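You operate a simulated robot arm through the tools that you are given. There is no shell and no other tool.

Carry out the task below with a simulated robot arm. There is one attempt and no reset: what you move stays moved.

TASK
Reset the trip at speed 2, then lift the boom to about 280 cm.
Fine: turn the speed back to 5 after the lift.
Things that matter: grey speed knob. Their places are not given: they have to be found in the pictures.

It is judged by the outcome, as a careful person would: the job done as asked, and still so three seconds after it is handed in. It fails if anything else is knocked over, pushed out of place, dropped, spilled or broken.

THE ROBOT
A 6-joint arm with a two-finger gripper, fixed in place. Base frame: the origin is at the foot of the arm, x ahead of it, y to its left, z up. Lengths are in mm, angles in degrees, forces in N, time in s.
Its first joint turns from -166.0 to 166.0 degrees. Payload 2.45 kg.
The TCP is the grasp point between the finger pads, 20 mm short of the fingertips. In the tool frame z runs along the fingers and y along their closing line. Largest opening 140 mm; the body of the gripper starts 168 mm behind the TCP.
Orientation is that of the tool frame in the base frame, as [roll, pitch, yaw] about the fixed x, y, z axes, in that order (R = Rz(yaw) Ry(pitch) Rx(roll)). With the fingers straight down and closing along the base's y, the tool's x points along the base's -x, its y along +y and its z along -z.

THE INTERFACE
- The arm moves only by the tool jog_arm. Its argument "increments" is a list of rows, each an object (a shift or turn left out is 0, a gripper value left out holds the last) with "travel": the shift along the base's x, y, z in mm, a list of three; "angular": the turn, a rotation vector about the base's x, y, z in degrees, a list of three; "gripper": the finger opening in mm, from 0 to 140. In form: [{"travel": [dx, dy, dz], "angular": [rx, ry, rz], "gripper": gripper}, ...]. A call has 1 to 20 rows; each row shifts and turns the commanded pose from where the row before left it. A row lasts 0.2 s, in which the tool goes at most 50 mm and 8.6 degrees; a call with a longer step from one row to the next is refused whole, and so is a gripper value outside its range. A pose out of reach is approached as far as the arm can. The call stops where the force on the tool passes 40 N (or 10 N more than at its start, if that is more) or the arm is blocked; 0.2 s more then pass. The fingers move at their own pace (about 45 mm/s each) and stop on an object; they squeeze with about 45 N. The grip force told is the motor's: it shows also when the fingers shut on nothing. Time passes only in rows, and 0.2 s behind the last, so rows that do not move let the fingers close. It gives the time, the measured TCP pose, the force on the tool (base axes), the opening and the grip force at its end, in the units of the frame above (readings bear some noise), with the torque about the TCP (base axes, N m) and any sound that the robot's microphone picked up.
- Cameras (640 x 400 px; columns grow to the right, rows downward): "scene" is fixed at [49.2, -499.2, 1543]; the picture's right is [0.70, -0.72, 0.00], its down [-0.23, -0.23, -0.95] and it looks along [0.68, 0.66, -0.33] (base axes); focal length 331 px, centre (320, 200). "wrist" rides on the gripper at [78, 11, -209] in the tool frame; the picture's right is [-0.14, 0.99, 0.00], its down [-0.92, -0.13, -0.37] and it looks along [-0.36, -0.05, 0.93] (tool axes); focal length 280 px, centre (320, 200).
- get_image(camera): a new picture of that camera. It takes no simulated time.
- probe_pixels(camera, pixels): for up to 12 pixels [column, row] of the newest picture of that camera ("zoom" is the newest enlarged one), the place [x, y, z] in the base frame of the surface seen there, good to about 3 mm. It takes no simulated time.
- enlarge(camera, box): a new picture of the part [left, top, right, bottom] of that camera's present view, enlarged. It takes no simulated time.
- hand_in(): hands the job in; it is judged then, once.

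Leave the gripper open and the arm clear of the work at the hand-in unless told otherwise.

The tools are called after "Emit:" as name(argument=value, ...) on one line, values as JSON. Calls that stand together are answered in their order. jog_arm: Moves the arm, as the interface text tells. Its arguments: {"type":"object","properties":{"increments":{"type":"array","items":{"type":"object","properties":{"travel":{"type":"array","items":{"type":"number"}},"angular":{"type":"array","items":{"type":"number"}},"gripper":{"type":"number"}}}}},"required":["increments"]} The other tools are called the same way: get_image (camera) takes a picture; probe_pixels (camera, pixels) gives the place of the surface under pixels of a picture; enlarge (camera, box) takes an enlarged picture of a part of a camera's view; hand_in () hands the job in.

At the start:

```text
time: 0.0
ee_pos: [611.6, 197.6, 1281.0]
ee_rot: [-179.9, 0.0, -180.0]
force: [0.5, -0.8, -0.3]
ft_torque: [0.03, -0.02, -0.01]
gripper_width: 140.1
grip_force: 0.0
```

scene: 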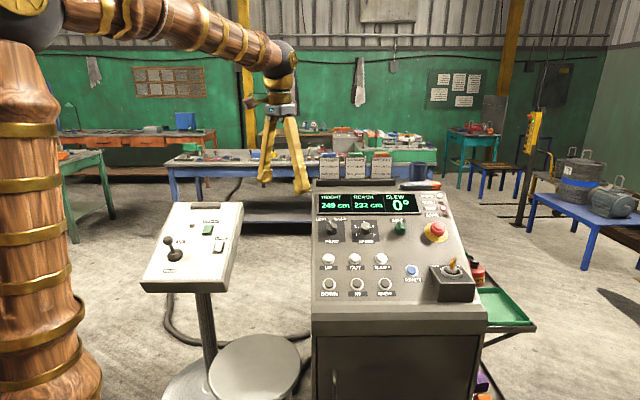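
wrist: 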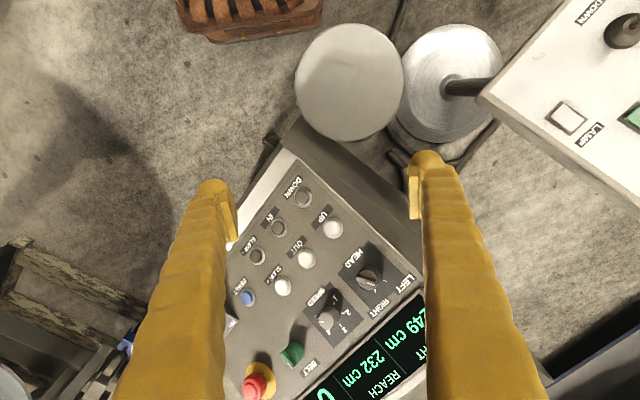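

I see a console with a display (HEIGHT 249 cm, REACH 232 cm, SLEW 0°), knobs and buttons. I will take enlarged views of the panel to read the labels.

Emit:
enlarge(camera="scene", box=[305, 180, 485, 305])

Emit:
enlarge(camera="wrist", box=[220, 150, 440, 400])

Emit:
enlarge(camera="scene", box=[310, 185, 400, 245])

```text
3.20 times, centred on (395, 242) of scene
```

zoom: 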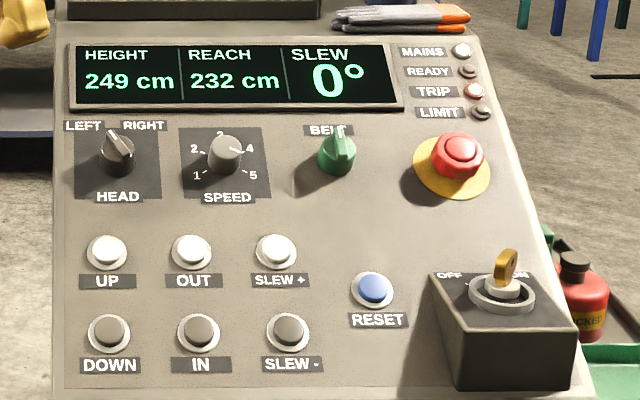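

```text
1.60 times, centred on (330, 275) of wrist
```

zoom: 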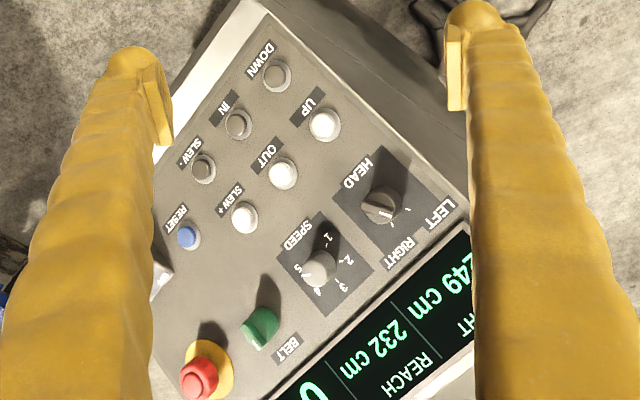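

```text
6.67 times, centred on (355, 215) of scene
```

zoom: 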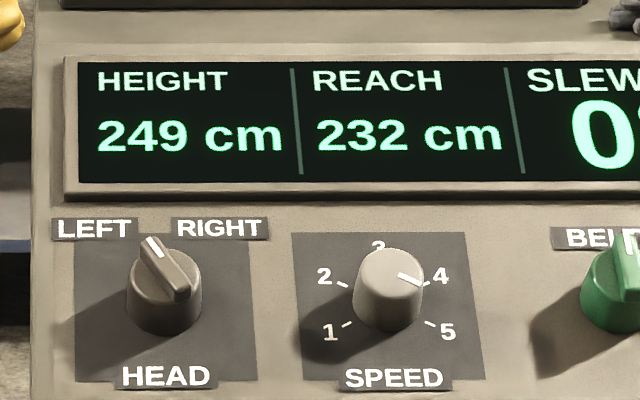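

The speed knob points near 4; the TRIP lamp is red. There are notices and a second pedestal panel; I'll enlarge those to read them before moving.

Emit:
enlarge(camera="scene", box=[310, 140, 400, 190])

Emit:
enlarge(camera="scene", box=[420, 60, 520, 120])

Emit:
enlarge(camera="scene", box=[140, 195, 250, 300])

Emit:
enlarge(camera="scene", box=[420, 185, 540, 310])

Emit:
enlarge(camera="scene", box=[120, 60, 220, 110])

Emit:
enlarge(camera="scene", box=[510, 50, 640, 150])

```text
7.11 times, centred on (355, 165) of scene
```

zoom: 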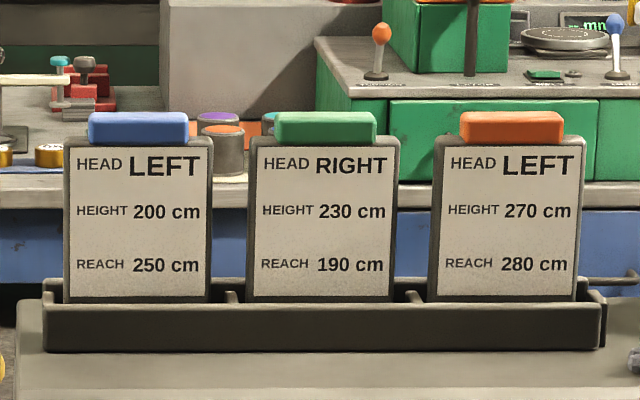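

```text
6.40 times, centred on (470, 90) of scene
```

zoom: 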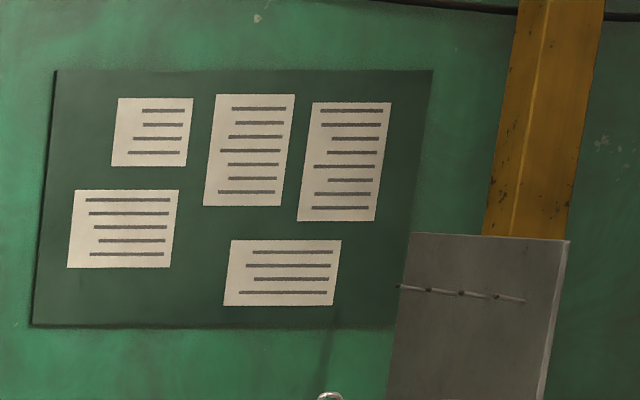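

```text
3.81 times, centred on (195, 248) of scene
```

zoom: 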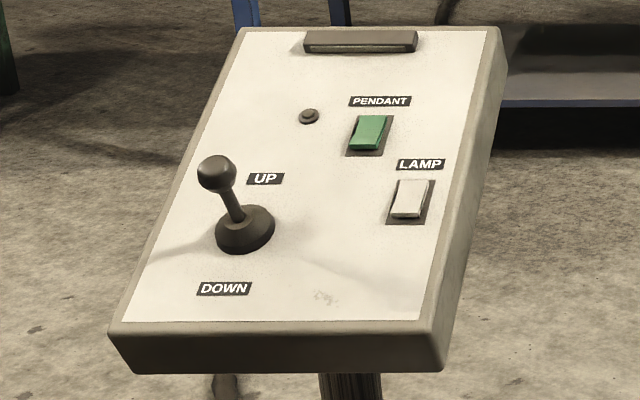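

```text
3.20 times, centred on (480, 248) of scene
```

zoom: 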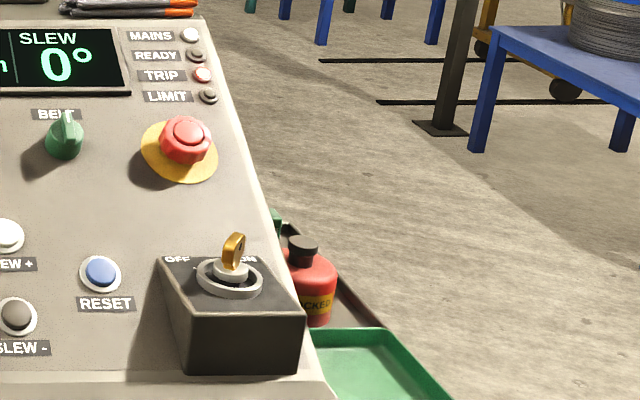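

```text
6.40 times, centred on (170, 85) of scene
```

zoom: 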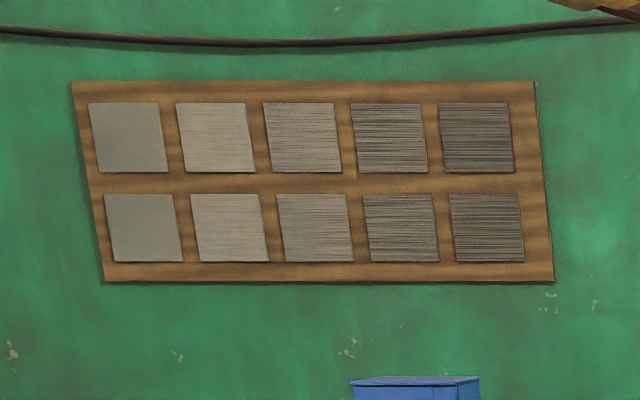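

```text
4.00 times, centred on (575, 100) of scene
```

zoom: 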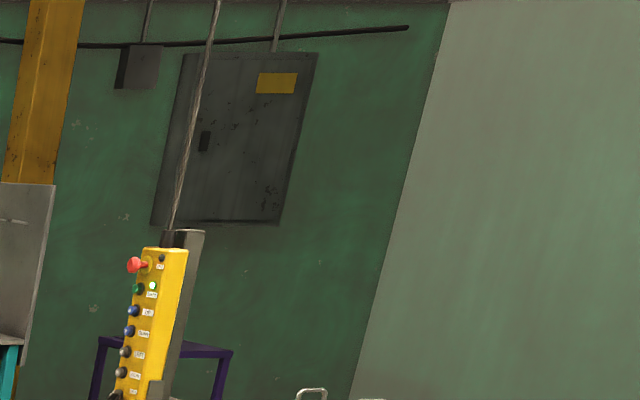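

The cards and wall papers don't add instructions. Now I measure the panel: I take a zoom on the panel and probe the knob, buttons and panel surface points.

Emit:
enlarge(camera="scene", box=[305, 180, 485, 305])

Emit:
probe_pixels(camera="zoom", pixels=[[225, 150], [225, 180], [107, 248], [107, 282], [372, 287], [377, 320], [80, 140], [300, 190], [70, 380], [400, 380], [460, 150], [190, 140]])

Emit:
probe_pixels(camera="zoom", pixels=[[117, 145], [335, 135], [335, 160], [505, 265], [500, 290], [440, 275], [500, 350], [107, 330], [192, 248], [275, 248], [230, 75], [240, 20]])

```text
3.20 times, centred on (395, 242) of scene
```

zoom: 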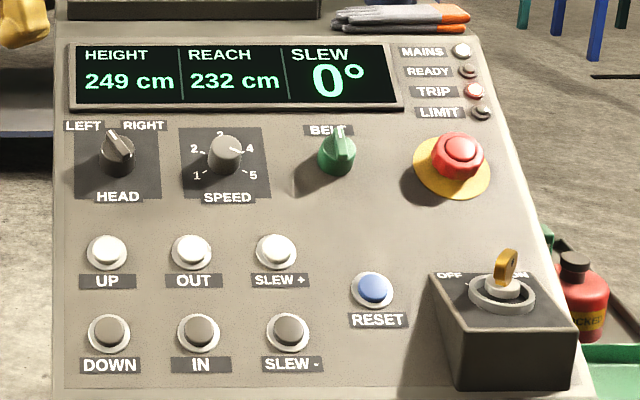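

```text
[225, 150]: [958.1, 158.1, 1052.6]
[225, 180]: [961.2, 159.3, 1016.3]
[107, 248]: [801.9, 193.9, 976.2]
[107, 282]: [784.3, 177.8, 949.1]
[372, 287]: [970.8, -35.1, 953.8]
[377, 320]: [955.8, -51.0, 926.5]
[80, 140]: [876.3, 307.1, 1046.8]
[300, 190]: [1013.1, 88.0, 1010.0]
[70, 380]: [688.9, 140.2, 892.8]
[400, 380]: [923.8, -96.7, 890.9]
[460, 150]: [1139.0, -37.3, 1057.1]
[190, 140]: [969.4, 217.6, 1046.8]
```

```text
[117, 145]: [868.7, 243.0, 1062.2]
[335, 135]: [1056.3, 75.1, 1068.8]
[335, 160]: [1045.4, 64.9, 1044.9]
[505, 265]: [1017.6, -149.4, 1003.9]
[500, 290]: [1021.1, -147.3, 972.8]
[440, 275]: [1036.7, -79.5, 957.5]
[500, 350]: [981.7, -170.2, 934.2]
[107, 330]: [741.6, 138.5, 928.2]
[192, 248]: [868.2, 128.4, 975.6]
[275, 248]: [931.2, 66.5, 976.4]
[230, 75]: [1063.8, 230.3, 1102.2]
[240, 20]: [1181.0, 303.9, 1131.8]
```

The panel plane is tilted: right ≈ [0.70,-0.71,0], up-slope ≈ [0.605,0.60,0.524], normal ≈ [-0.37,-0.37,0.85]. I look closer at the speed knob in both cameras to be sure which number its pointer is on.

Emit:
enlarge(camera="scene", box=[350, 214, 386, 240])

Emit:
enlarge(camera="wrist", box=[295, 275, 365, 350])

```text
15.38 times, centred on (368, 227) of scene
```

zoom: 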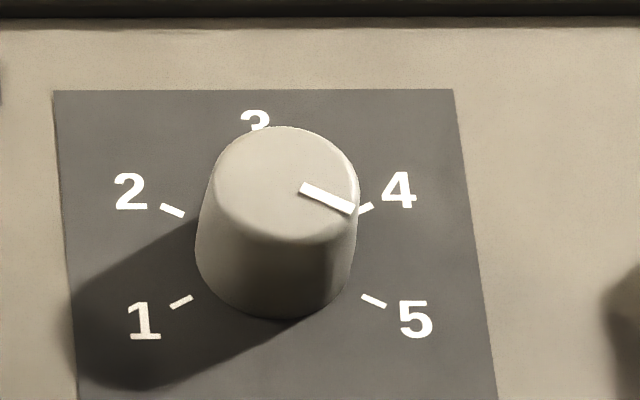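

```text
5.33 times, centred on (330, 312) of wrist
```

zoom: 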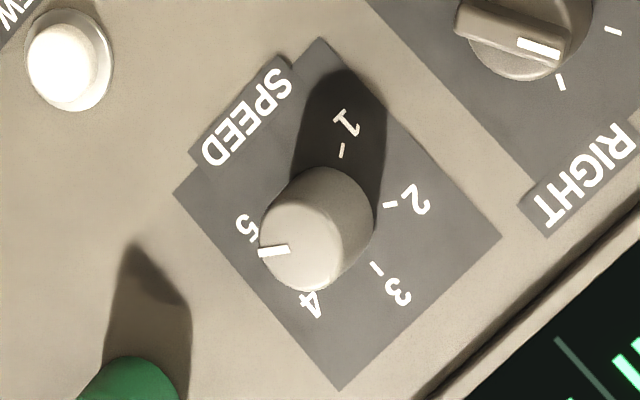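

The pointer line is parallel to the "5" tick, so the speed is on 5 now (the offset toward 4 is parallax). I measure the knob precisely with this zoom in the scene camera.

Emit:
enlarge(camera="scene", box=[350, 214, 386, 240])

Emit:
probe_pixels(camera="zoom", pixels=[[287, 183], [250, 160], [325, 160], [320, 225], [250, 225], [100, 150], [440, 130], [460, 370], [100, 370], [276, 330], [276, 300], [320, 50]])

Emit:
probe_pixels(camera="zoom", pixels=[[320, 5], [177, 210], [366, 210], [180, 301], [374, 301], [287, 135], [287, 235], [218, 185], [354, 185], [30, 300], [570, 150]])

```text
15.38 times, centred on (368, 227) of scene
```

zoom: 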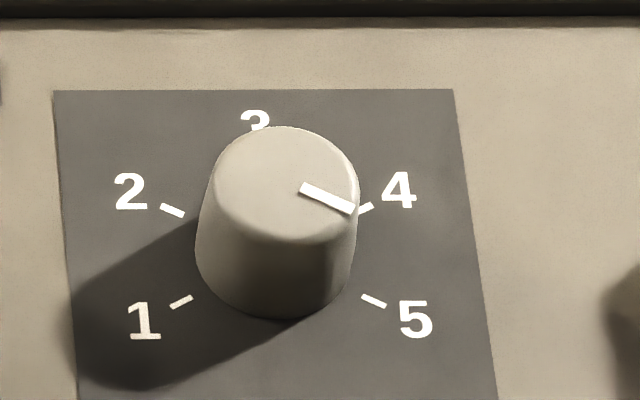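

```text
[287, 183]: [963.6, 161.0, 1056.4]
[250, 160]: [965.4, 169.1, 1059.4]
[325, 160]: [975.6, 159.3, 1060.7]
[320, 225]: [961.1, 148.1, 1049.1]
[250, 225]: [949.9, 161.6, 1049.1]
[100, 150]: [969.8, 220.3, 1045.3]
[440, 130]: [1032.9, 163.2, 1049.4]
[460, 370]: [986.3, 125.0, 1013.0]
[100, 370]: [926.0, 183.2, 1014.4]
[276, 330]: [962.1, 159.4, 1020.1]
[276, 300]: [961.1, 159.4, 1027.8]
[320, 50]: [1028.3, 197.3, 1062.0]
```

```text
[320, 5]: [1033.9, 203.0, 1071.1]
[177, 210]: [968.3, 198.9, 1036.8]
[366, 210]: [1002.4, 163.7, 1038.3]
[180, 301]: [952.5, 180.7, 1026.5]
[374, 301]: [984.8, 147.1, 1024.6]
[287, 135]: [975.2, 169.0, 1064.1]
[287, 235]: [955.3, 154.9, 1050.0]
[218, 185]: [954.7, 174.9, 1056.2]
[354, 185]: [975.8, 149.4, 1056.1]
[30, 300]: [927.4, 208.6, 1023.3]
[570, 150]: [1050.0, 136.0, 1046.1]
```

Readings: ticks at ±60°/±120° around base centre ≈ [977,172,1031.5], knob about 30 mm tall, 35–38 mm wide; speed is at 5, so it needs a 180° counter‑clockwise turn to 2. First I tilt the tool by 31.7° to face the panel and hover about 130 mm off the knob, with fingers at 70 mm.

Emit:
jog_arm(increments=[{"travel": [39.6, -9.1, -17.3], "angular": [2.79, -2.81, 0], "gripper": 70}, {"travel": [39.6, -9.1, -17.3], "angular": [2.79, -2.81, 0]}, {"travel": [39.6, -9.1, -17.3], "angular": [2.79, -2.81, 0]}, {"travel": [39.6, -9.1, -17.3], "angular": [2.79, -2.81, 0]}, {"travel": [39.6, -9.1, -17.3], "angular": [2.79, -2.81, 0]}, {"travel": [39.6, -9.1, -17.3], "angular": [2.79, -2.81, 0]}, {"travel": [39.6, -9.1, -17.3], "angular": [2.79, -2.81, 0]}, {"travel": [39.6, -9.1, -17.3], "angular": [2.79, -2.81, 0]}, {}])

```text
time: 2.0
ee_pos: [929.9, 124.3, 1143.3]
ee_rot: [156.6, 21.9, 175.4]
force: [0.3, 0.4, 0.1]
ft_torque: [0.03, 0.03, -0.02]
gripper_width: 70.2
grip_force: 0.0
```

The arm got there with the right tilt. I take pictures from both cameras to check the knob under the fingers.

Emit:
get_image(camera="wrist")

Emit:
get_image(camera="scene")

```text
taken
```

wrist: 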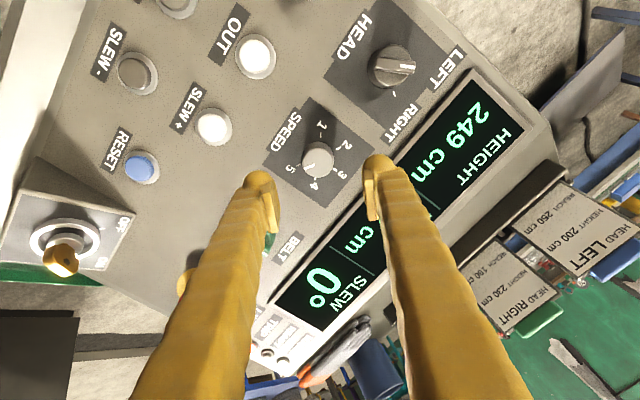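

```text
taken
```

scene: 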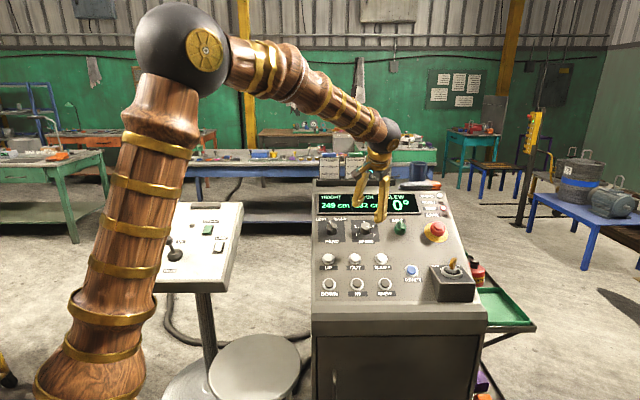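

The wrist camera sees the knob at about (318,160) with the pointer at 5. I enlarge and probe it again to refine its position.

Emit:
enlarge(camera="wrist", box=[270, 95, 390, 210])

```text
3.48 times, centred on (330, 152) of wrist
```

zoom: 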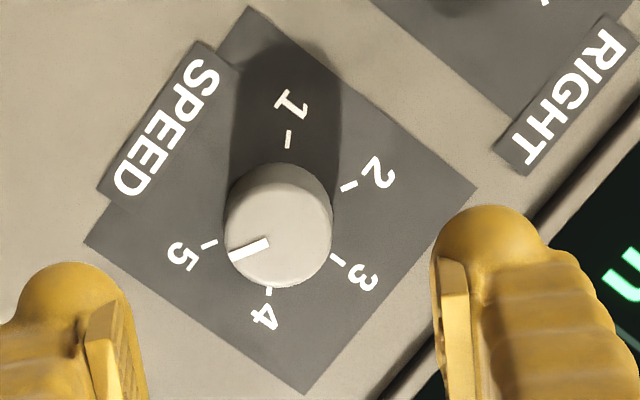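

Pointer clearly at 5. I probe the five ticks and the top of the knob.

Emit:
probe_pixels(camera="zoom", pixels=[[288, 139], [349, 187], [338, 258], [269, 291], [209, 245], [279, 238], [260, 220], [300, 220], [300, 260], [262, 262], [279, 210], [279, 268]])

Emit:
probe_pixels(camera="zoom", pixels=[[288, 133], [343, 189], [333, 255], [269, 296], [203, 247], [232, 240], [327, 240], [280, 284], [280, 190], [246, 12], [470, 188], [303, 388]])

```text
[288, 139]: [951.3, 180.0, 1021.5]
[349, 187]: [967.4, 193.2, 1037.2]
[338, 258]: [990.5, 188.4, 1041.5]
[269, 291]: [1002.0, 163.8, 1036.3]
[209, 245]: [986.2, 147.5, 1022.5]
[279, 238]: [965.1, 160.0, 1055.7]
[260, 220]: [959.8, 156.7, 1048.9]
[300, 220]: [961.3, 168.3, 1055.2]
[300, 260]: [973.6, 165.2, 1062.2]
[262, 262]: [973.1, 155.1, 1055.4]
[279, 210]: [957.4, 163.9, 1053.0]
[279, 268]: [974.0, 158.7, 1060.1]
```

```text
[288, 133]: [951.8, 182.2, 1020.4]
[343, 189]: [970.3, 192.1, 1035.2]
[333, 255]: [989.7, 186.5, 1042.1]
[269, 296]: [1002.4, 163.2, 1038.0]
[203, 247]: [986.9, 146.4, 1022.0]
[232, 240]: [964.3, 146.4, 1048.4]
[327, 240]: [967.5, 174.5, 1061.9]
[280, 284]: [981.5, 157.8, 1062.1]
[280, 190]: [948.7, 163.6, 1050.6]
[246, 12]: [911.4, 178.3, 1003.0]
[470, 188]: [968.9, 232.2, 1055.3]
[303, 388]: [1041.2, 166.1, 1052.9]
```

The refined knob axis passes through [977,171.5,1030] along the normal. I pre-rotate the hand 90° clockwise (seen from the front) at hover so that a 180° counter‑clockwise turn is centred about the present wrist angle; 11 rows of −8.18° about the normal.

Emit:
jog_arm(increments=[{"angular": [3.048, 3.026, -6.961]}, {"angular": [3.048, 3.026, -6.961]}, {"angular": [3.048, 3.026, -6.961]}, {"angular": [3.048, 3.026, -6.961]}, {"angular": [3.048, 3.026, -6.961]}, {"angular": [3.048, 3.026, -6.961]}, {"angular": [3.048, 3.026, -6.961]}, {"angular": [3.048, 3.026, -6.961]}, {"angular": [3.048, 3.026, -6.961]}, {"angular": [3.048, 3.026, -6.961]}, {"angular": [3.048, 3.026, -6.961]}, {}])

```text
time: 4.6
ee_pos: [929.9, 124.3, 1141.8]
ee_rot: [156.4, -21.8, 94.5]
force: [0.1, 0.1, 0.2]
ft_torque: [-0.02, 0.0, 0.01]
gripper_width: 69.9
grip_force: 0.0
```

Orientation is right. Now I move down along the axis to about 60 mm off the panel (tips 10 mm above knob top) and look.

Emit:
jog_arm(increments=[{"travel": [8.7, 8.2, -20.5], "gripper": 64}, {"travel": [8.7, 8.2, -20.5]}, {"travel": [8.8, 8.1, -20.5]}, {}])

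Emit:
get_image(camera="wrist")

Emit:
enlarge(camera="scene", box=[310, 170, 440, 260])

```text
time: 5.6
ee_pos: [955.3, 148.9, 1080.4]
ee_rot: [156.3, -21.7, 94.6]
force: [0.4, 0.2, 0.5]
ft_torque: [-0.01, -0.01, -0.01]
gripper_width: 64.0
grip_force: 0.0
```

```text
taken
```

wrist: 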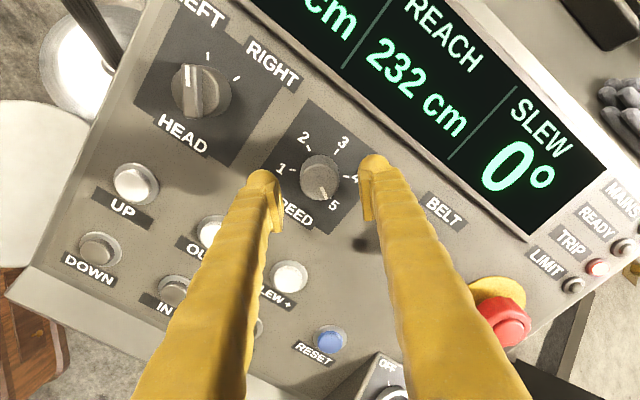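

```text
4.44 times, centred on (375, 215) of scene
```

zoom: 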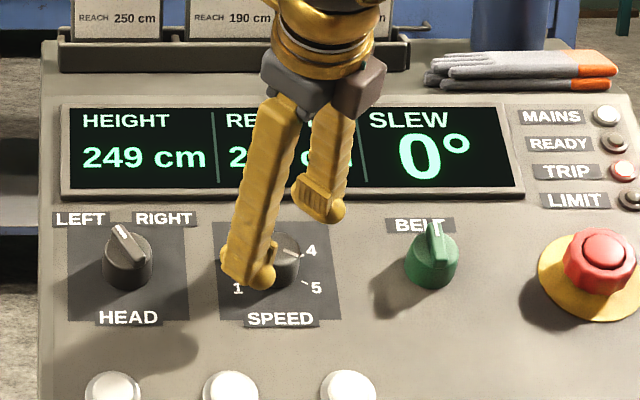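

The fingers straddle the knob (knob at (318,180), tips at (265,190) and (372,175)). I descend 32 mm along the axis, then close.

Emit:
jog_arm(increments=[{"travel": [4.0, 3.9, -9.1]}, {"travel": [4.0, 3.9, -9.1]}, {"travel": [3.9, 4.0, -9.0]}, {}])

Emit:
get_image(camera="wrist")

Emit:
enlarge(camera="scene", box=[335, 200, 405, 250])

```text
time: 6.6
ee_pos: [967.1, 160.2, 1054.6]
ee_rot: [156.4, -21.7, 94.6]
force: [-0.2, 0.6, -0.5]
ft_torque: [0.0, 0.0, 0.0]
gripper_width: 63.8
grip_force: 0.1
```

```text
taken
```

wrist: 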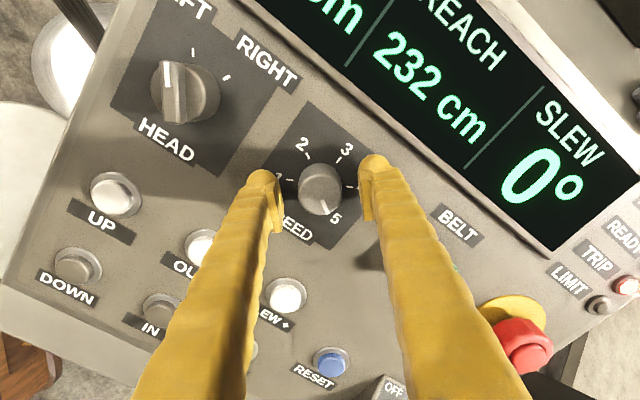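

```text
8.00 times, centred on (370, 225) of scene
```

zoom: 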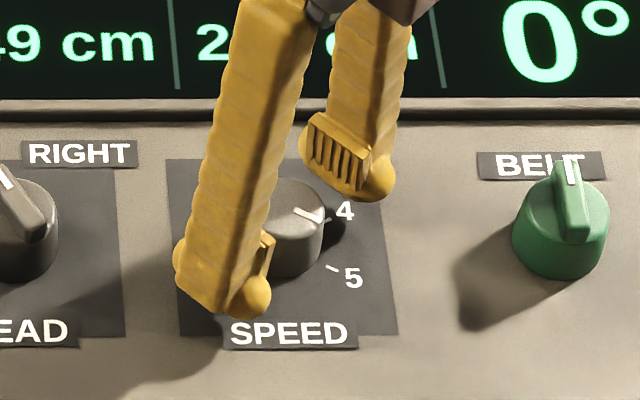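

Both fingers are at knob level, clear of everything. I close on the knob.

Emit:
jog_arm(increments=[{"gripper": 30}, {}, {}, {}])

```text
time: 7.6
ee_pos: [967.7, 160.8, 1053.6]
ee_rot: [156.4, -21.6, 94.6]
force: [2.3, 0.9, -0.6]
ft_torque: [0.02, -0.05, 0.04]
gripper_width: 35.1
grip_force: 44.2
```

Knob held at 35 mm width with low side force. I turn 60° counter‑clockwise (toward 4) about the normal and check.

Emit:
jog_arm(increments=[{"angular": [-2.795, -2.774, 6.383]}, {"angular": [-2.795, -2.774, 6.383]}, {"angular": [-2.795, -2.774, 6.383]}, {"angular": [-2.795, -2.774, 6.383]}, {"angular": [-2.795, -2.774, 6.383]}, {"angular": [-2.795, -2.774, 6.383]}, {"angular": [-2.795, -2.774, 6.383]}, {"angular": [-2.795, -2.774, 6.383]}, {}])

Emit:
enlarge(camera="scene", box=[335, 200, 405, 250])

Emit:
get_image(camera="wrist")

```text
time: 9.6
ee_pos: [968.4, 159.9, 1053.6]
ee_rot: [149.4, 7.8, 147.9]
force: [-25.6, -13.7, 19.1]
ft_torque: [-0.1, 0.23, 0.09]
gripper_width: 34.6
grip_force: 44.3
```

```text
8.00 times, centred on (370, 225) of scene
```

zoom: 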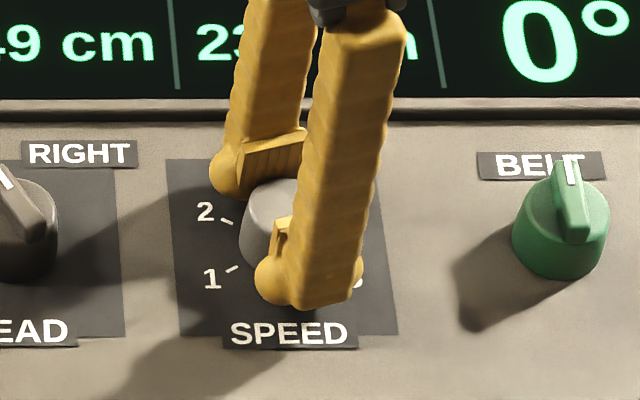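

```text
taken
```

wrist: 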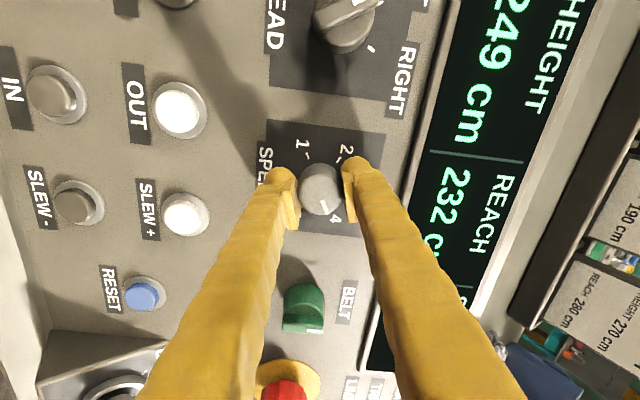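

The knob followed to 4 (wrist view: pointer at "4"), but ~35 N of strain built up. I open the fingers to relieve it and read the force before continuing.

Emit:
jog_arm(increments=[{"gripper": 54}, {}, {}])

Emit:
get_image(camera="wrist")

Emit:
enlarge(camera="scene", box=[335, 200, 405, 250])

```text
time: 10.4
ee_pos: [966.3, 160.9, 1053.7]
ee_rot: [149.3, 7.9, 147.9]
force: [-0.2, 0.3, -0.4]
ft_torque: [0.04, 0.01, 0.01]
gripper_width: 54.1
grip_force: 0.1
```

```text
taken
```

wrist: 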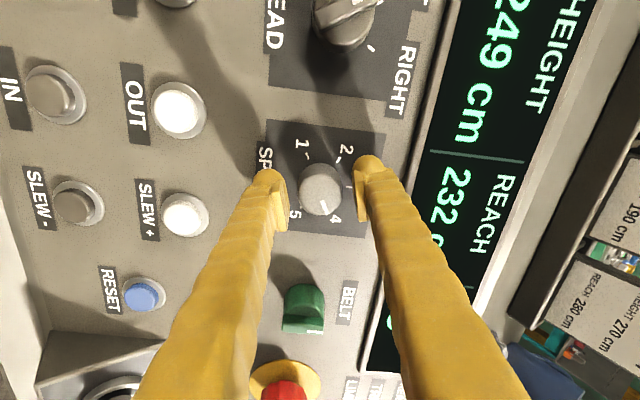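

```text
8.00 times, centred on (370, 225) of scene
```

zoom: 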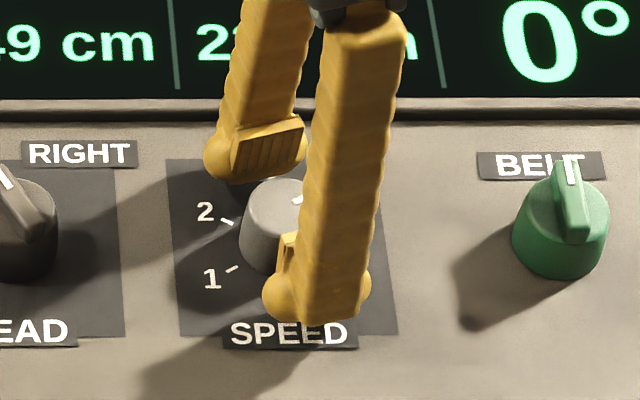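

The strain was only grip-induced (now 0 N) and the pointer is at 4. I re-grip here and turn another 60° toward 3.

Emit:
jog_arm(increments=[{"travel": [0.8, -0.4, 0], "gripper": 30}, {}, {}])

Emit:
jog_arm(increments=[{"angular": [-2.795, -2.774, 6.383]}, {"angular": [-2.795, -2.774, 6.383]}, {"angular": [-2.795, -2.774, 6.383]}, {"angular": [-2.795, -2.774, 6.383]}, {"angular": [-2.795, -2.774, 6.383]}, {"angular": [-2.795, -2.774, 6.383]}, {"angular": [-2.795, -2.774, 6.383]}, {"angular": [-2.795, -2.774, 6.383]}, {}])

Emit:
get_image(camera="wrist")

Emit:
enlarge(camera="scene", box=[335, 200, 405, 250])

```text
time: 11.2
ee_pos: [967.7, 160.3, 1053.9]
ee_rot: [149.4, 7.7, 147.8]
force: [-3.9, 0.6, -0.6]
ft_torque: [-0.02, 0.03, 0.04]
gripper_width: 34.9
grip_force: 39.5
```

```text
time: 13.2
ee_pos: [968.4, 161.6, 1053.2]
ee_rot: [171.0, 30.4, -152.4]
force: [3.4, 36.2, 5.7]
ft_torque: [0.37, -0.07, 0.09]
gripper_width: 34.7
grip_force: 45.0
```

```text
taken
```

wrist: 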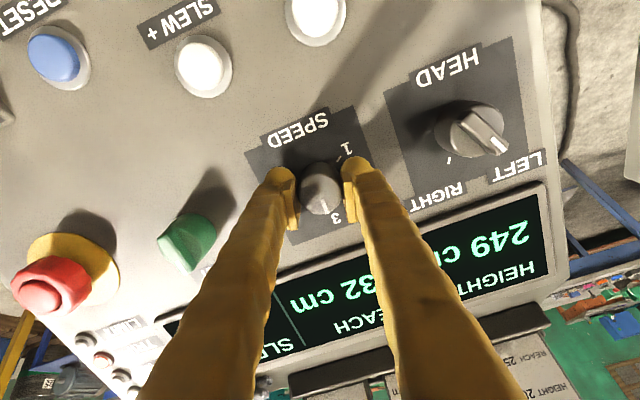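

```text
8.00 times, centred on (370, 225) of scene
```

zoom: 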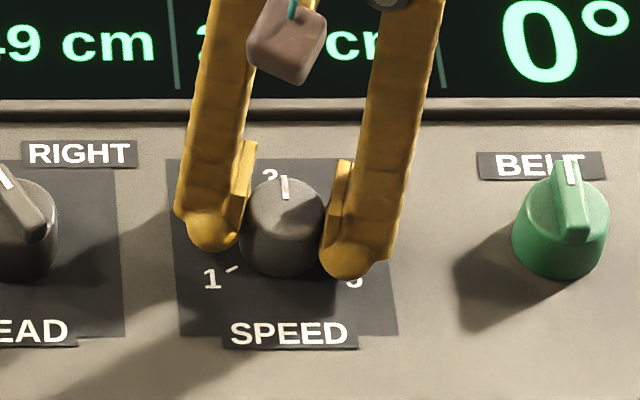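

Pointer at 3 now. I release to relieve the strain (36 N), re-grip and read, before the last 60°.

Emit:
jog_arm(increments=[{"gripper": 54}, {}, {}])

Emit:
jog_arm(increments=[{"gripper": 30}, {}, {}, {}])

```text
time: 14.0
ee_pos: [968.6, 159.6, 1053.3]
ee_rot: [171.0, 30.5, -152.5]
force: [0.6, -0.1, 0.9]
ft_torque: [0.04, 0.0, -0.01]
gripper_width: 53.8
grip_force: 0.1
```

```text
time: 15.0
ee_pos: [968.1, 160.3, 1053.1]
ee_rot: [171.0, 30.5, -152.5]
force: [-4.6, 10.5, 1.4]
ft_torque: [0.1, 0.04, 0.06]
gripper_width: 37.4
grip_force: 5.7
```

The fingers are still settling (width 37.4, low grip force). I wait a few rows and read again.

Emit:
jog_arm(increments=[{}, {}, {}])

Emit:
enlarge(camera="scene", box=[335, 200, 405, 250])

```text
time: 15.8
ee_pos: [968.8, 160.7, 1053.4]
ee_rot: [171.1, 30.3, -152.5]
force: [-5.1, 10.4, 3.0]
ft_torque: [0.08, 0.04, 0.04]
gripper_width: 37.7
grip_force: 5.3
```

```text
8.00 times, centred on (370, 225) of scene
```

zoom: 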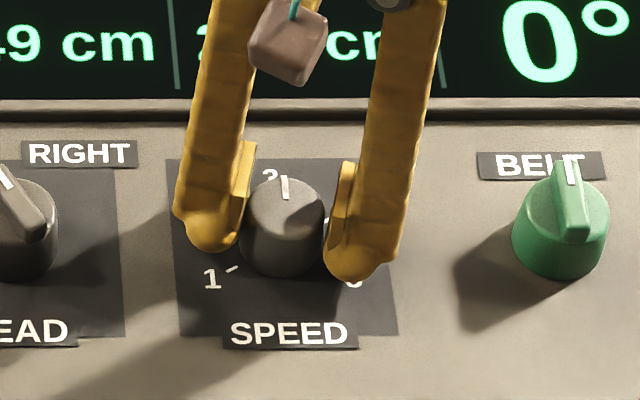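

Only the left finger touches; the TCP is about 2–3 mm too far to the panel's right. I shift it left along the panel and let the grip settle.

Emit:
jog_arm(increments=[{"travel": [-0.9, 0.9, 0]}, {"travel": [-0.9, 0.9, 0]}, {}, {}])

```text
time: 16.8
ee_pos: [967.4, 161.3, 1054.2]
ee_rot: [171.2, 30.4, -152.6]
force: [19.0, -13.0, -1.3]
ft_torque: [-0.1, -0.22, -0.11]
gripper_width: 34.8
grip_force: 44.9
```

Gripped now, but the side force reads ~22 N to the right, so I overshot; I move back about 1.5 mm right.

Emit:
jog_arm(increments=[{"travel": [0.5, -0.5, 0]}, {"travel": [0.5, -0.5, 0]}, {}])

```text
time: 17.6
ee_pos: [967.6, 160.7, 1054.1]
ee_rot: [171.0, 30.4, -152.4]
force: [-1.1, -10.4, 6.1]
ft_torque: [-0.14, 0.04, -0.02]
gripper_width: 34.7
grip_force: 44.6
```

Side force is down to ~12 N. I turn the last 60° counter‑clockwise from 3 to 2.

Emit:
jog_arm(increments=[{"angular": [-2.795, -2.774, 6.383]}, {"angular": [-2.795, -2.774, 6.383]}, {"angular": [-2.795, -2.774, 6.383]}, {"angular": [-2.795, -2.774, 6.383]}, {"angular": [-2.795, -2.774, 6.383]}, {"angular": [-2.795, -2.774, 6.383]}, {"angular": [-2.795, -2.774, 6.383]}, {"angular": [-2.795, -2.774, 6.383]}, {}])

Emit:
get_image(camera="wrist")

Emit:
enlarge(camera="scene", box=[335, 200, 405, 250])

```text
time: 19.6
ee_pos: [966.9, 161.8, 1054.5]
ee_rot: [-156.5, 21.7, -85.5]
force: [-16.7, -6.2, 4.7]
ft_torque: [-0.02, 0.15, 0.01]
gripper_width: 35.0
grip_force: 44.8
```

```text
taken
```

wrist: 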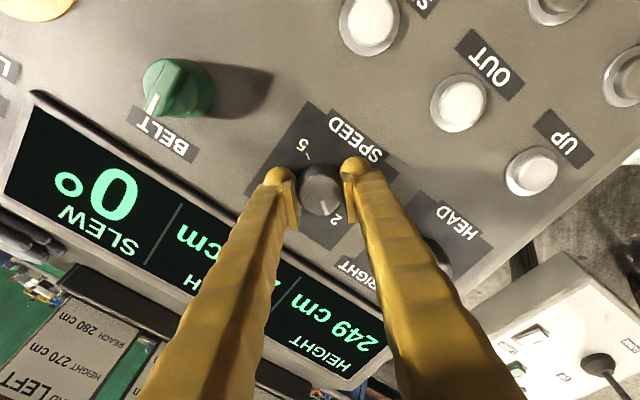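

```text
8.00 times, centred on (370, 225) of scene
```

zoom: 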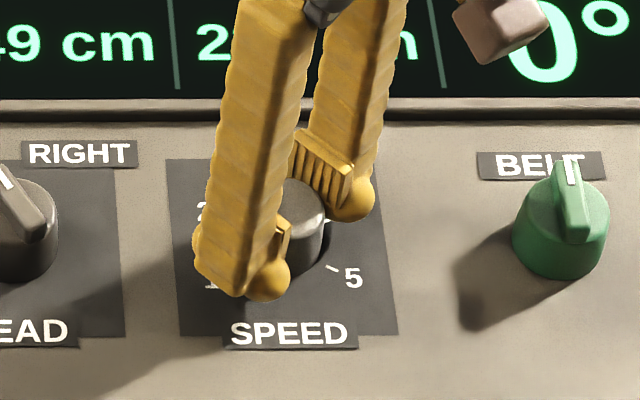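

The wrist view shows the pointer at "2". I open the fingers and back straight off along the normal by 100 mm, then check.

Emit:
jog_arm(increments=[{"gripper": 60}, {}, {"travel": [-7.4, -7.4, 17.0]}, {"travel": [-7.4, -7.4, 17.0]}, {"travel": [-7.5, -7.4, 17.0]}, {"travel": [-7.5, -7.4, 17.0]}, {"travel": [-7.5, -7.4, 17.0]}, {}])

Emit:
enlarge(camera="scene", box=[310, 185, 450, 275])

Emit:
get_image(camera="wrist")

```text
time: 21.4
ee_pos: [930.4, 124.3, 1138.9]
ee_rot: [-156.6, 21.6, -85.6]
force: [-0.2, 0.7, 0.4]
ft_torque: [0.04, -0.02, 0.03]
gripper_width: 60.0
grip_force: 0.1
```

```text
4.44 times, centred on (380, 230) of scene
```

zoom: 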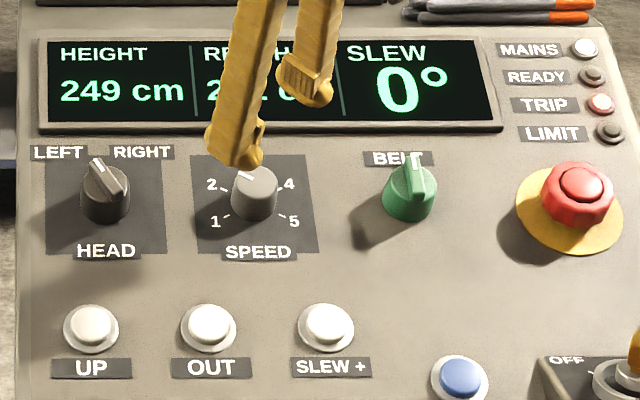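

```text
taken
```

wrist: 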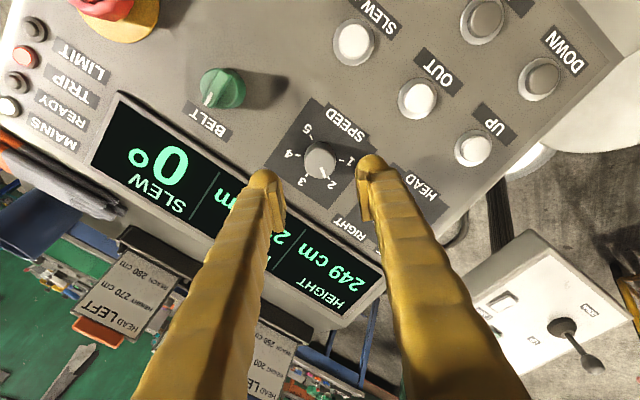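

I enlarge the wrist view around (320,160) to confirm the pointer at 2.

Emit:
enlarge(camera="wrist", box=[270, 105, 380, 210])

```text
3.81 times, centred on (325, 158) of wrist
```

zoom: 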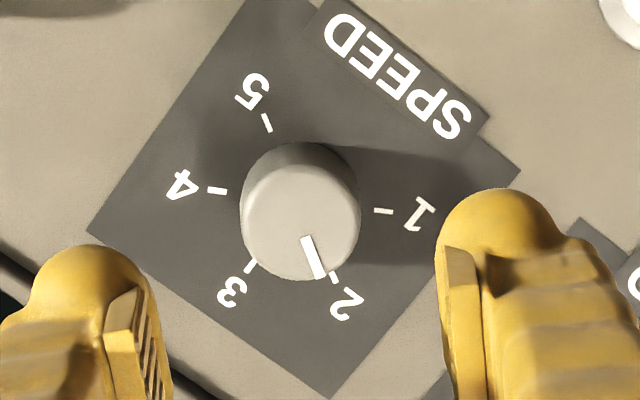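

Pointer is at 2. Next: close the fingers and move to a hover over the blue RESET button (top ≈ [971,-35,954]), tips about 85 mm off the panel.

Emit:
jog_arm(increments=[{"travel": [1.5, -38.6, -21.5], "gripper": 0}, {"travel": [1.5, -38.6, -21.5]}, {"travel": [1.5, -38.7, -21.5]}, {"travel": [1.6, -38.7, -21.6]}, {"travel": [1.6, -38.7, -21.6]}, {}, {}])

Emit:
get_image(camera="wrist")

Emit:
get_image(camera="scene")

```text
time: 23.0
ee_pos: [938.7, -68.8, 1031.5]
ee_rot: [-156.5, 21.7, -85.7]
force: [0.3, -0.3, 1.0]
ft_torque: [-0.01, -0.02, -0.01]
gripper_width: 0.0
grip_force: 29.5
```

```text
taken
```

wrist: 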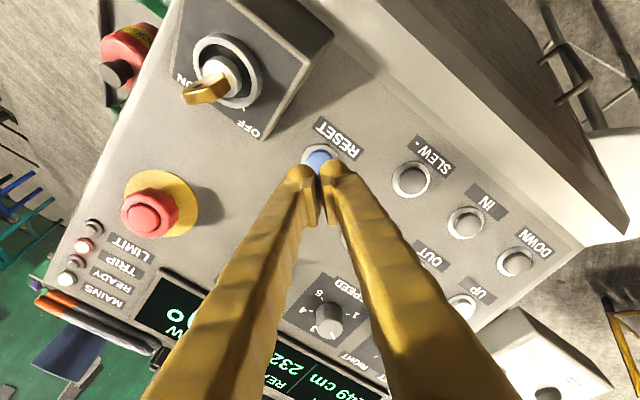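

```text
taken
```

scene: 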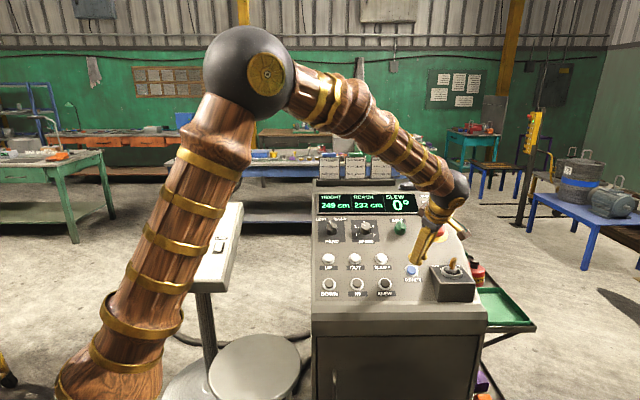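

I refine the RESET button position with an enlarged scene view around (411,271) and the wrist camera.

Emit:
enlarge(camera="scene", box=[396, 255, 432, 285])

Emit:
probe_pixels(camera="wrist", pixels=[[318, 158], [315, 153], [322, 153], [337, 140], [304, 163], [335, 165]])

```text
13.33 times, centred on (414, 270) of scene
```

zoom: 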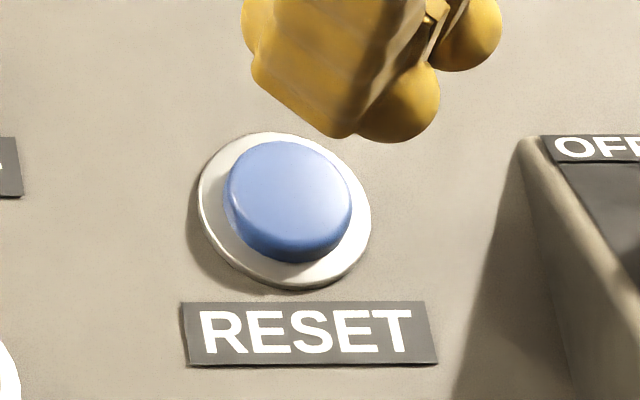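

```text
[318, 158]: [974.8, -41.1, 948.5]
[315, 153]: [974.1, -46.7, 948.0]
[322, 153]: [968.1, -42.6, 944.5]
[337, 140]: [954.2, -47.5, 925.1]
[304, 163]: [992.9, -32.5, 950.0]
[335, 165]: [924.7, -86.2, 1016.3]
```

Emit:
probe_pixels(camera="zoom", pixels=[[288, 195], [255, 170], [325, 170], [255, 215], [325, 220], [288, 150], [285, 240], [232, 200], [346, 200]])

```text
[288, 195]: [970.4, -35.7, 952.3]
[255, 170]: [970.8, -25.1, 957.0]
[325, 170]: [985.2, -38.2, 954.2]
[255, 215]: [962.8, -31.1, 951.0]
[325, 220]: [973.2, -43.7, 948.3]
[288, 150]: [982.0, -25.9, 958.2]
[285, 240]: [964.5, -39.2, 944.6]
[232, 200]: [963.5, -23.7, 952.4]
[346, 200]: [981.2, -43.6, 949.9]
```

RESET top centre ≈ [972.3,-34.3,952], about 30 mm wide. I approach to about 5 mm above it along the normal.

Emit:
jog_arm(increments=[{"travel": [6.5, 6.3, -14.5]}, {"travel": [6.5, 6.3, -14.5]}, {"travel": [6.5, 6.3, -14.5]}, {"travel": [6.6, 6.4, -14.4]}, {}])

Emit:
enlarge(camera="scene", box=[384, 240, 444, 290])

Emit:
get_image(camera="wrist")

```text
time: 24.2
ee_pos: [964.8, -43.5, 973.4]
ee_rot: [-156.4, 21.7, -85.6]
force: [0.2, -1.1, -0.1]
ft_torque: [0.03, 0.0, 0.03]
gripper_width: 0.3
grip_force: 29.0
```

```text
8.00 times, centred on (414, 265) of scene
```

zoom: 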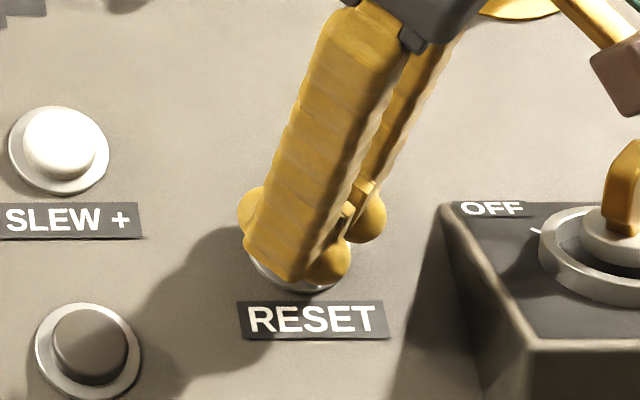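

```text
taken
```

wrist: 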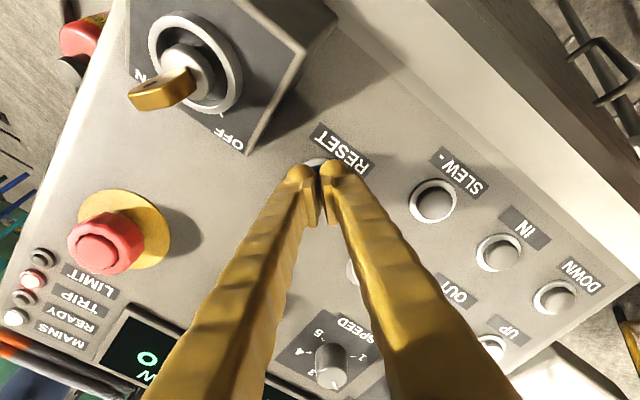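

The closed tips are right over RESET. I press in small steps along the normal and watch force.

Emit:
jog_arm(increments=[{"travel": [0.75, 0.74, -1.7]}, {"travel": [0.75, 0.74, -1.7]}, {"travel": [0.56, 0.55, -1.28]}, {}])

Emit:
enlarge(camera="scene", box=[310, 180, 460, 290])

```text
time: 25.2
ee_pos: [965.8, -42.1, 967.6]
ee_rot: [-156.4, 21.7, -85.6]
force: [-1.6, 0.6, 0.6]
ft_torque: [-0.03, 0.02, 0.01]
gripper_width: 0.0
grip_force: 28.6
```

```text
3.64 times, centred on (385, 235) of scene
```

zoom: 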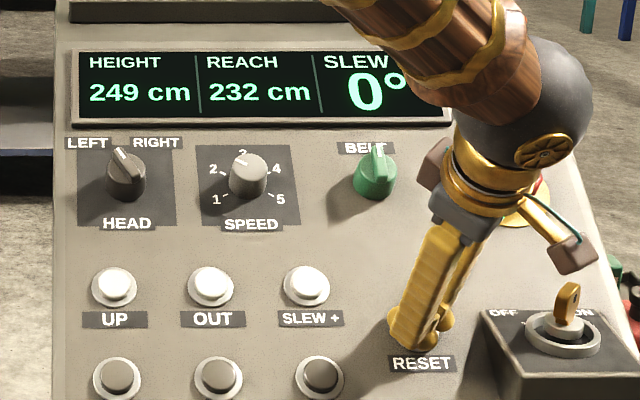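

No real contact yet (≈1 N). I continue pressing in 1 mm steps.

Emit:
jog_arm(increments=[{"travel": [0.37, 0.37, -0.85]}, {"travel": [0.37, 0.37, -0.85]}, {}])

Emit:
get_image(camera="wrist")

```text
time: 26.0
ee_pos: [966.8, -40.6, 966.2]
ee_rot: [-156.5, 21.8, -85.6]
force: [-0.8, -1.3, 2.4]
ft_torque: [-0.01, 0.02, 0.02]
gripper_width: 0.2
grip_force: 29.3
```

```text
taken
```

wrist: 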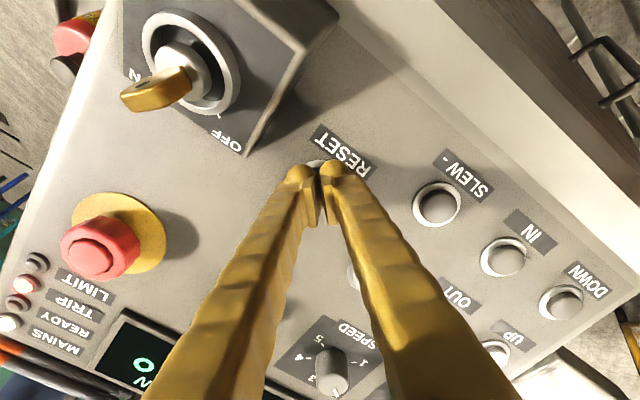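

Contact begins (~3 N along the normal). I press further in 1 mm steps, listening for a click.

Emit:
jog_arm(increments=[{"travel": [0.37, 0.37, -0.85]}, {"travel": [0.37, 0.37, -0.85]}, {}])

Emit:
enlarge(camera="wrist", box=[0, 180, 160, 380])

```text
time: 26.8
ee_pos: [967.9, -39.8, 965.5]
ee_rot: [-156.5, 21.7, -85.6]
force: [-2.0, -2.6, 2.1]
ft_torque: [-0.04, 0.05, -0.01]
gripper_width: 0.0
grip_force: 29.5
heard: click
```

```text
2.00 times, centred on (80, 280) of wrist
```

zoom: 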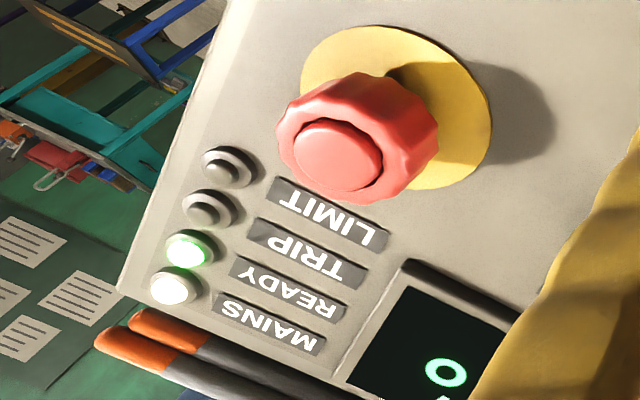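

A click, TRIP went dark and READY lit green. I back off 100 mm along the normal, then move across to hover over UP.

Emit:
jog_arm(increments=[{"travel": [-9.3, -9.2, 21.3]}, {"travel": [-9.3, -9.2, 21.3]}, {"travel": [-9.3, -9.3, 21.3]}, {"travel": [-9.4, -9.3, 21.2]}, {"travel": [-26.8, 39.6, 0.4]}, {"travel": [-26.8, 39.6, 0.4]}, {"travel": [-26.8, 39.6, 0.4]}, {"travel": [-26.8, 39.6, 0.4]}, {"travel": [-26.8, 39.6, 0.4]}, {"travel": [-26.7, 39.7, 0.3]}, {}])

Emit:
get_image(camera="wrist")

Emit:
enlarge(camera="scene", box=[305, 235, 365, 285])

```text
time: 29.2
ee_pos: [770.8, 160.9, 1053.4]
ee_rot: [-156.5, 21.7, -85.6]
force: [0.6, 0.6, 0.6]
ft_torque: [0.0, 0.0, 0.01]
gripper_width: 0.0
grip_force: 28.9
```

```text
taken
```

wrist: 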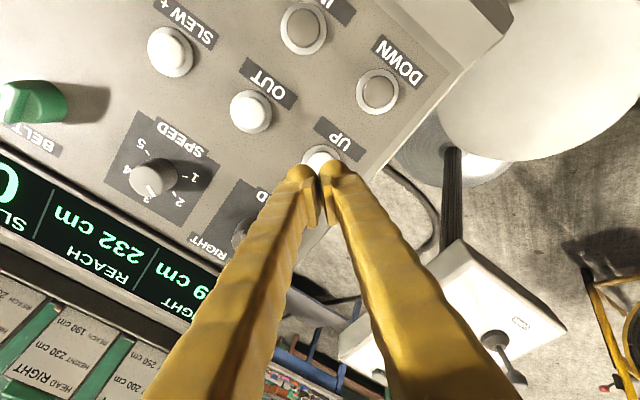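

```text
8.00 times, centred on (335, 260) of scene
```

zoom: 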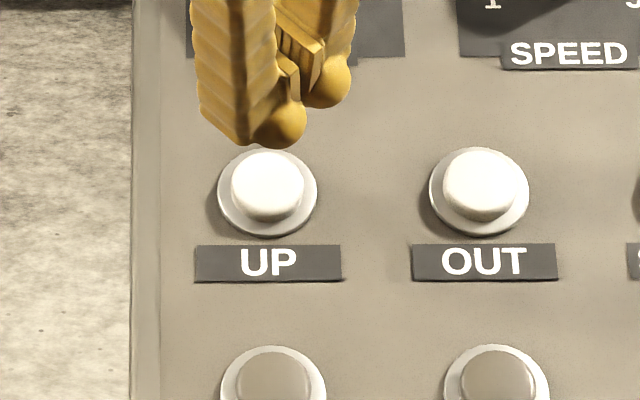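

I probe the UP button top (centre about (268,181) in the zoom) to fix its place.

Emit:
probe_pixels(camera="zoom", pixels=[[268, 181], [240, 181], [296, 181], [268, 160], [268, 203], [250, 168], [286, 168], [250, 197], [286, 197], [230, 220], [268, 228], [310, 205]])

```text
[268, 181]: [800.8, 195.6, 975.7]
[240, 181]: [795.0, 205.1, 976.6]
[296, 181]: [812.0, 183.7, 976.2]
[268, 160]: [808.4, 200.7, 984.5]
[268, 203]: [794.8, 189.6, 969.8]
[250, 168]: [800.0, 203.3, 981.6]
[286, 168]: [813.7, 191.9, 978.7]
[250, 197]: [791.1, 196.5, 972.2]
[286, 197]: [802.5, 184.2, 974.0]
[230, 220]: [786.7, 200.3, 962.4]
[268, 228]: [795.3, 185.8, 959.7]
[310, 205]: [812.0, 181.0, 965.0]
```

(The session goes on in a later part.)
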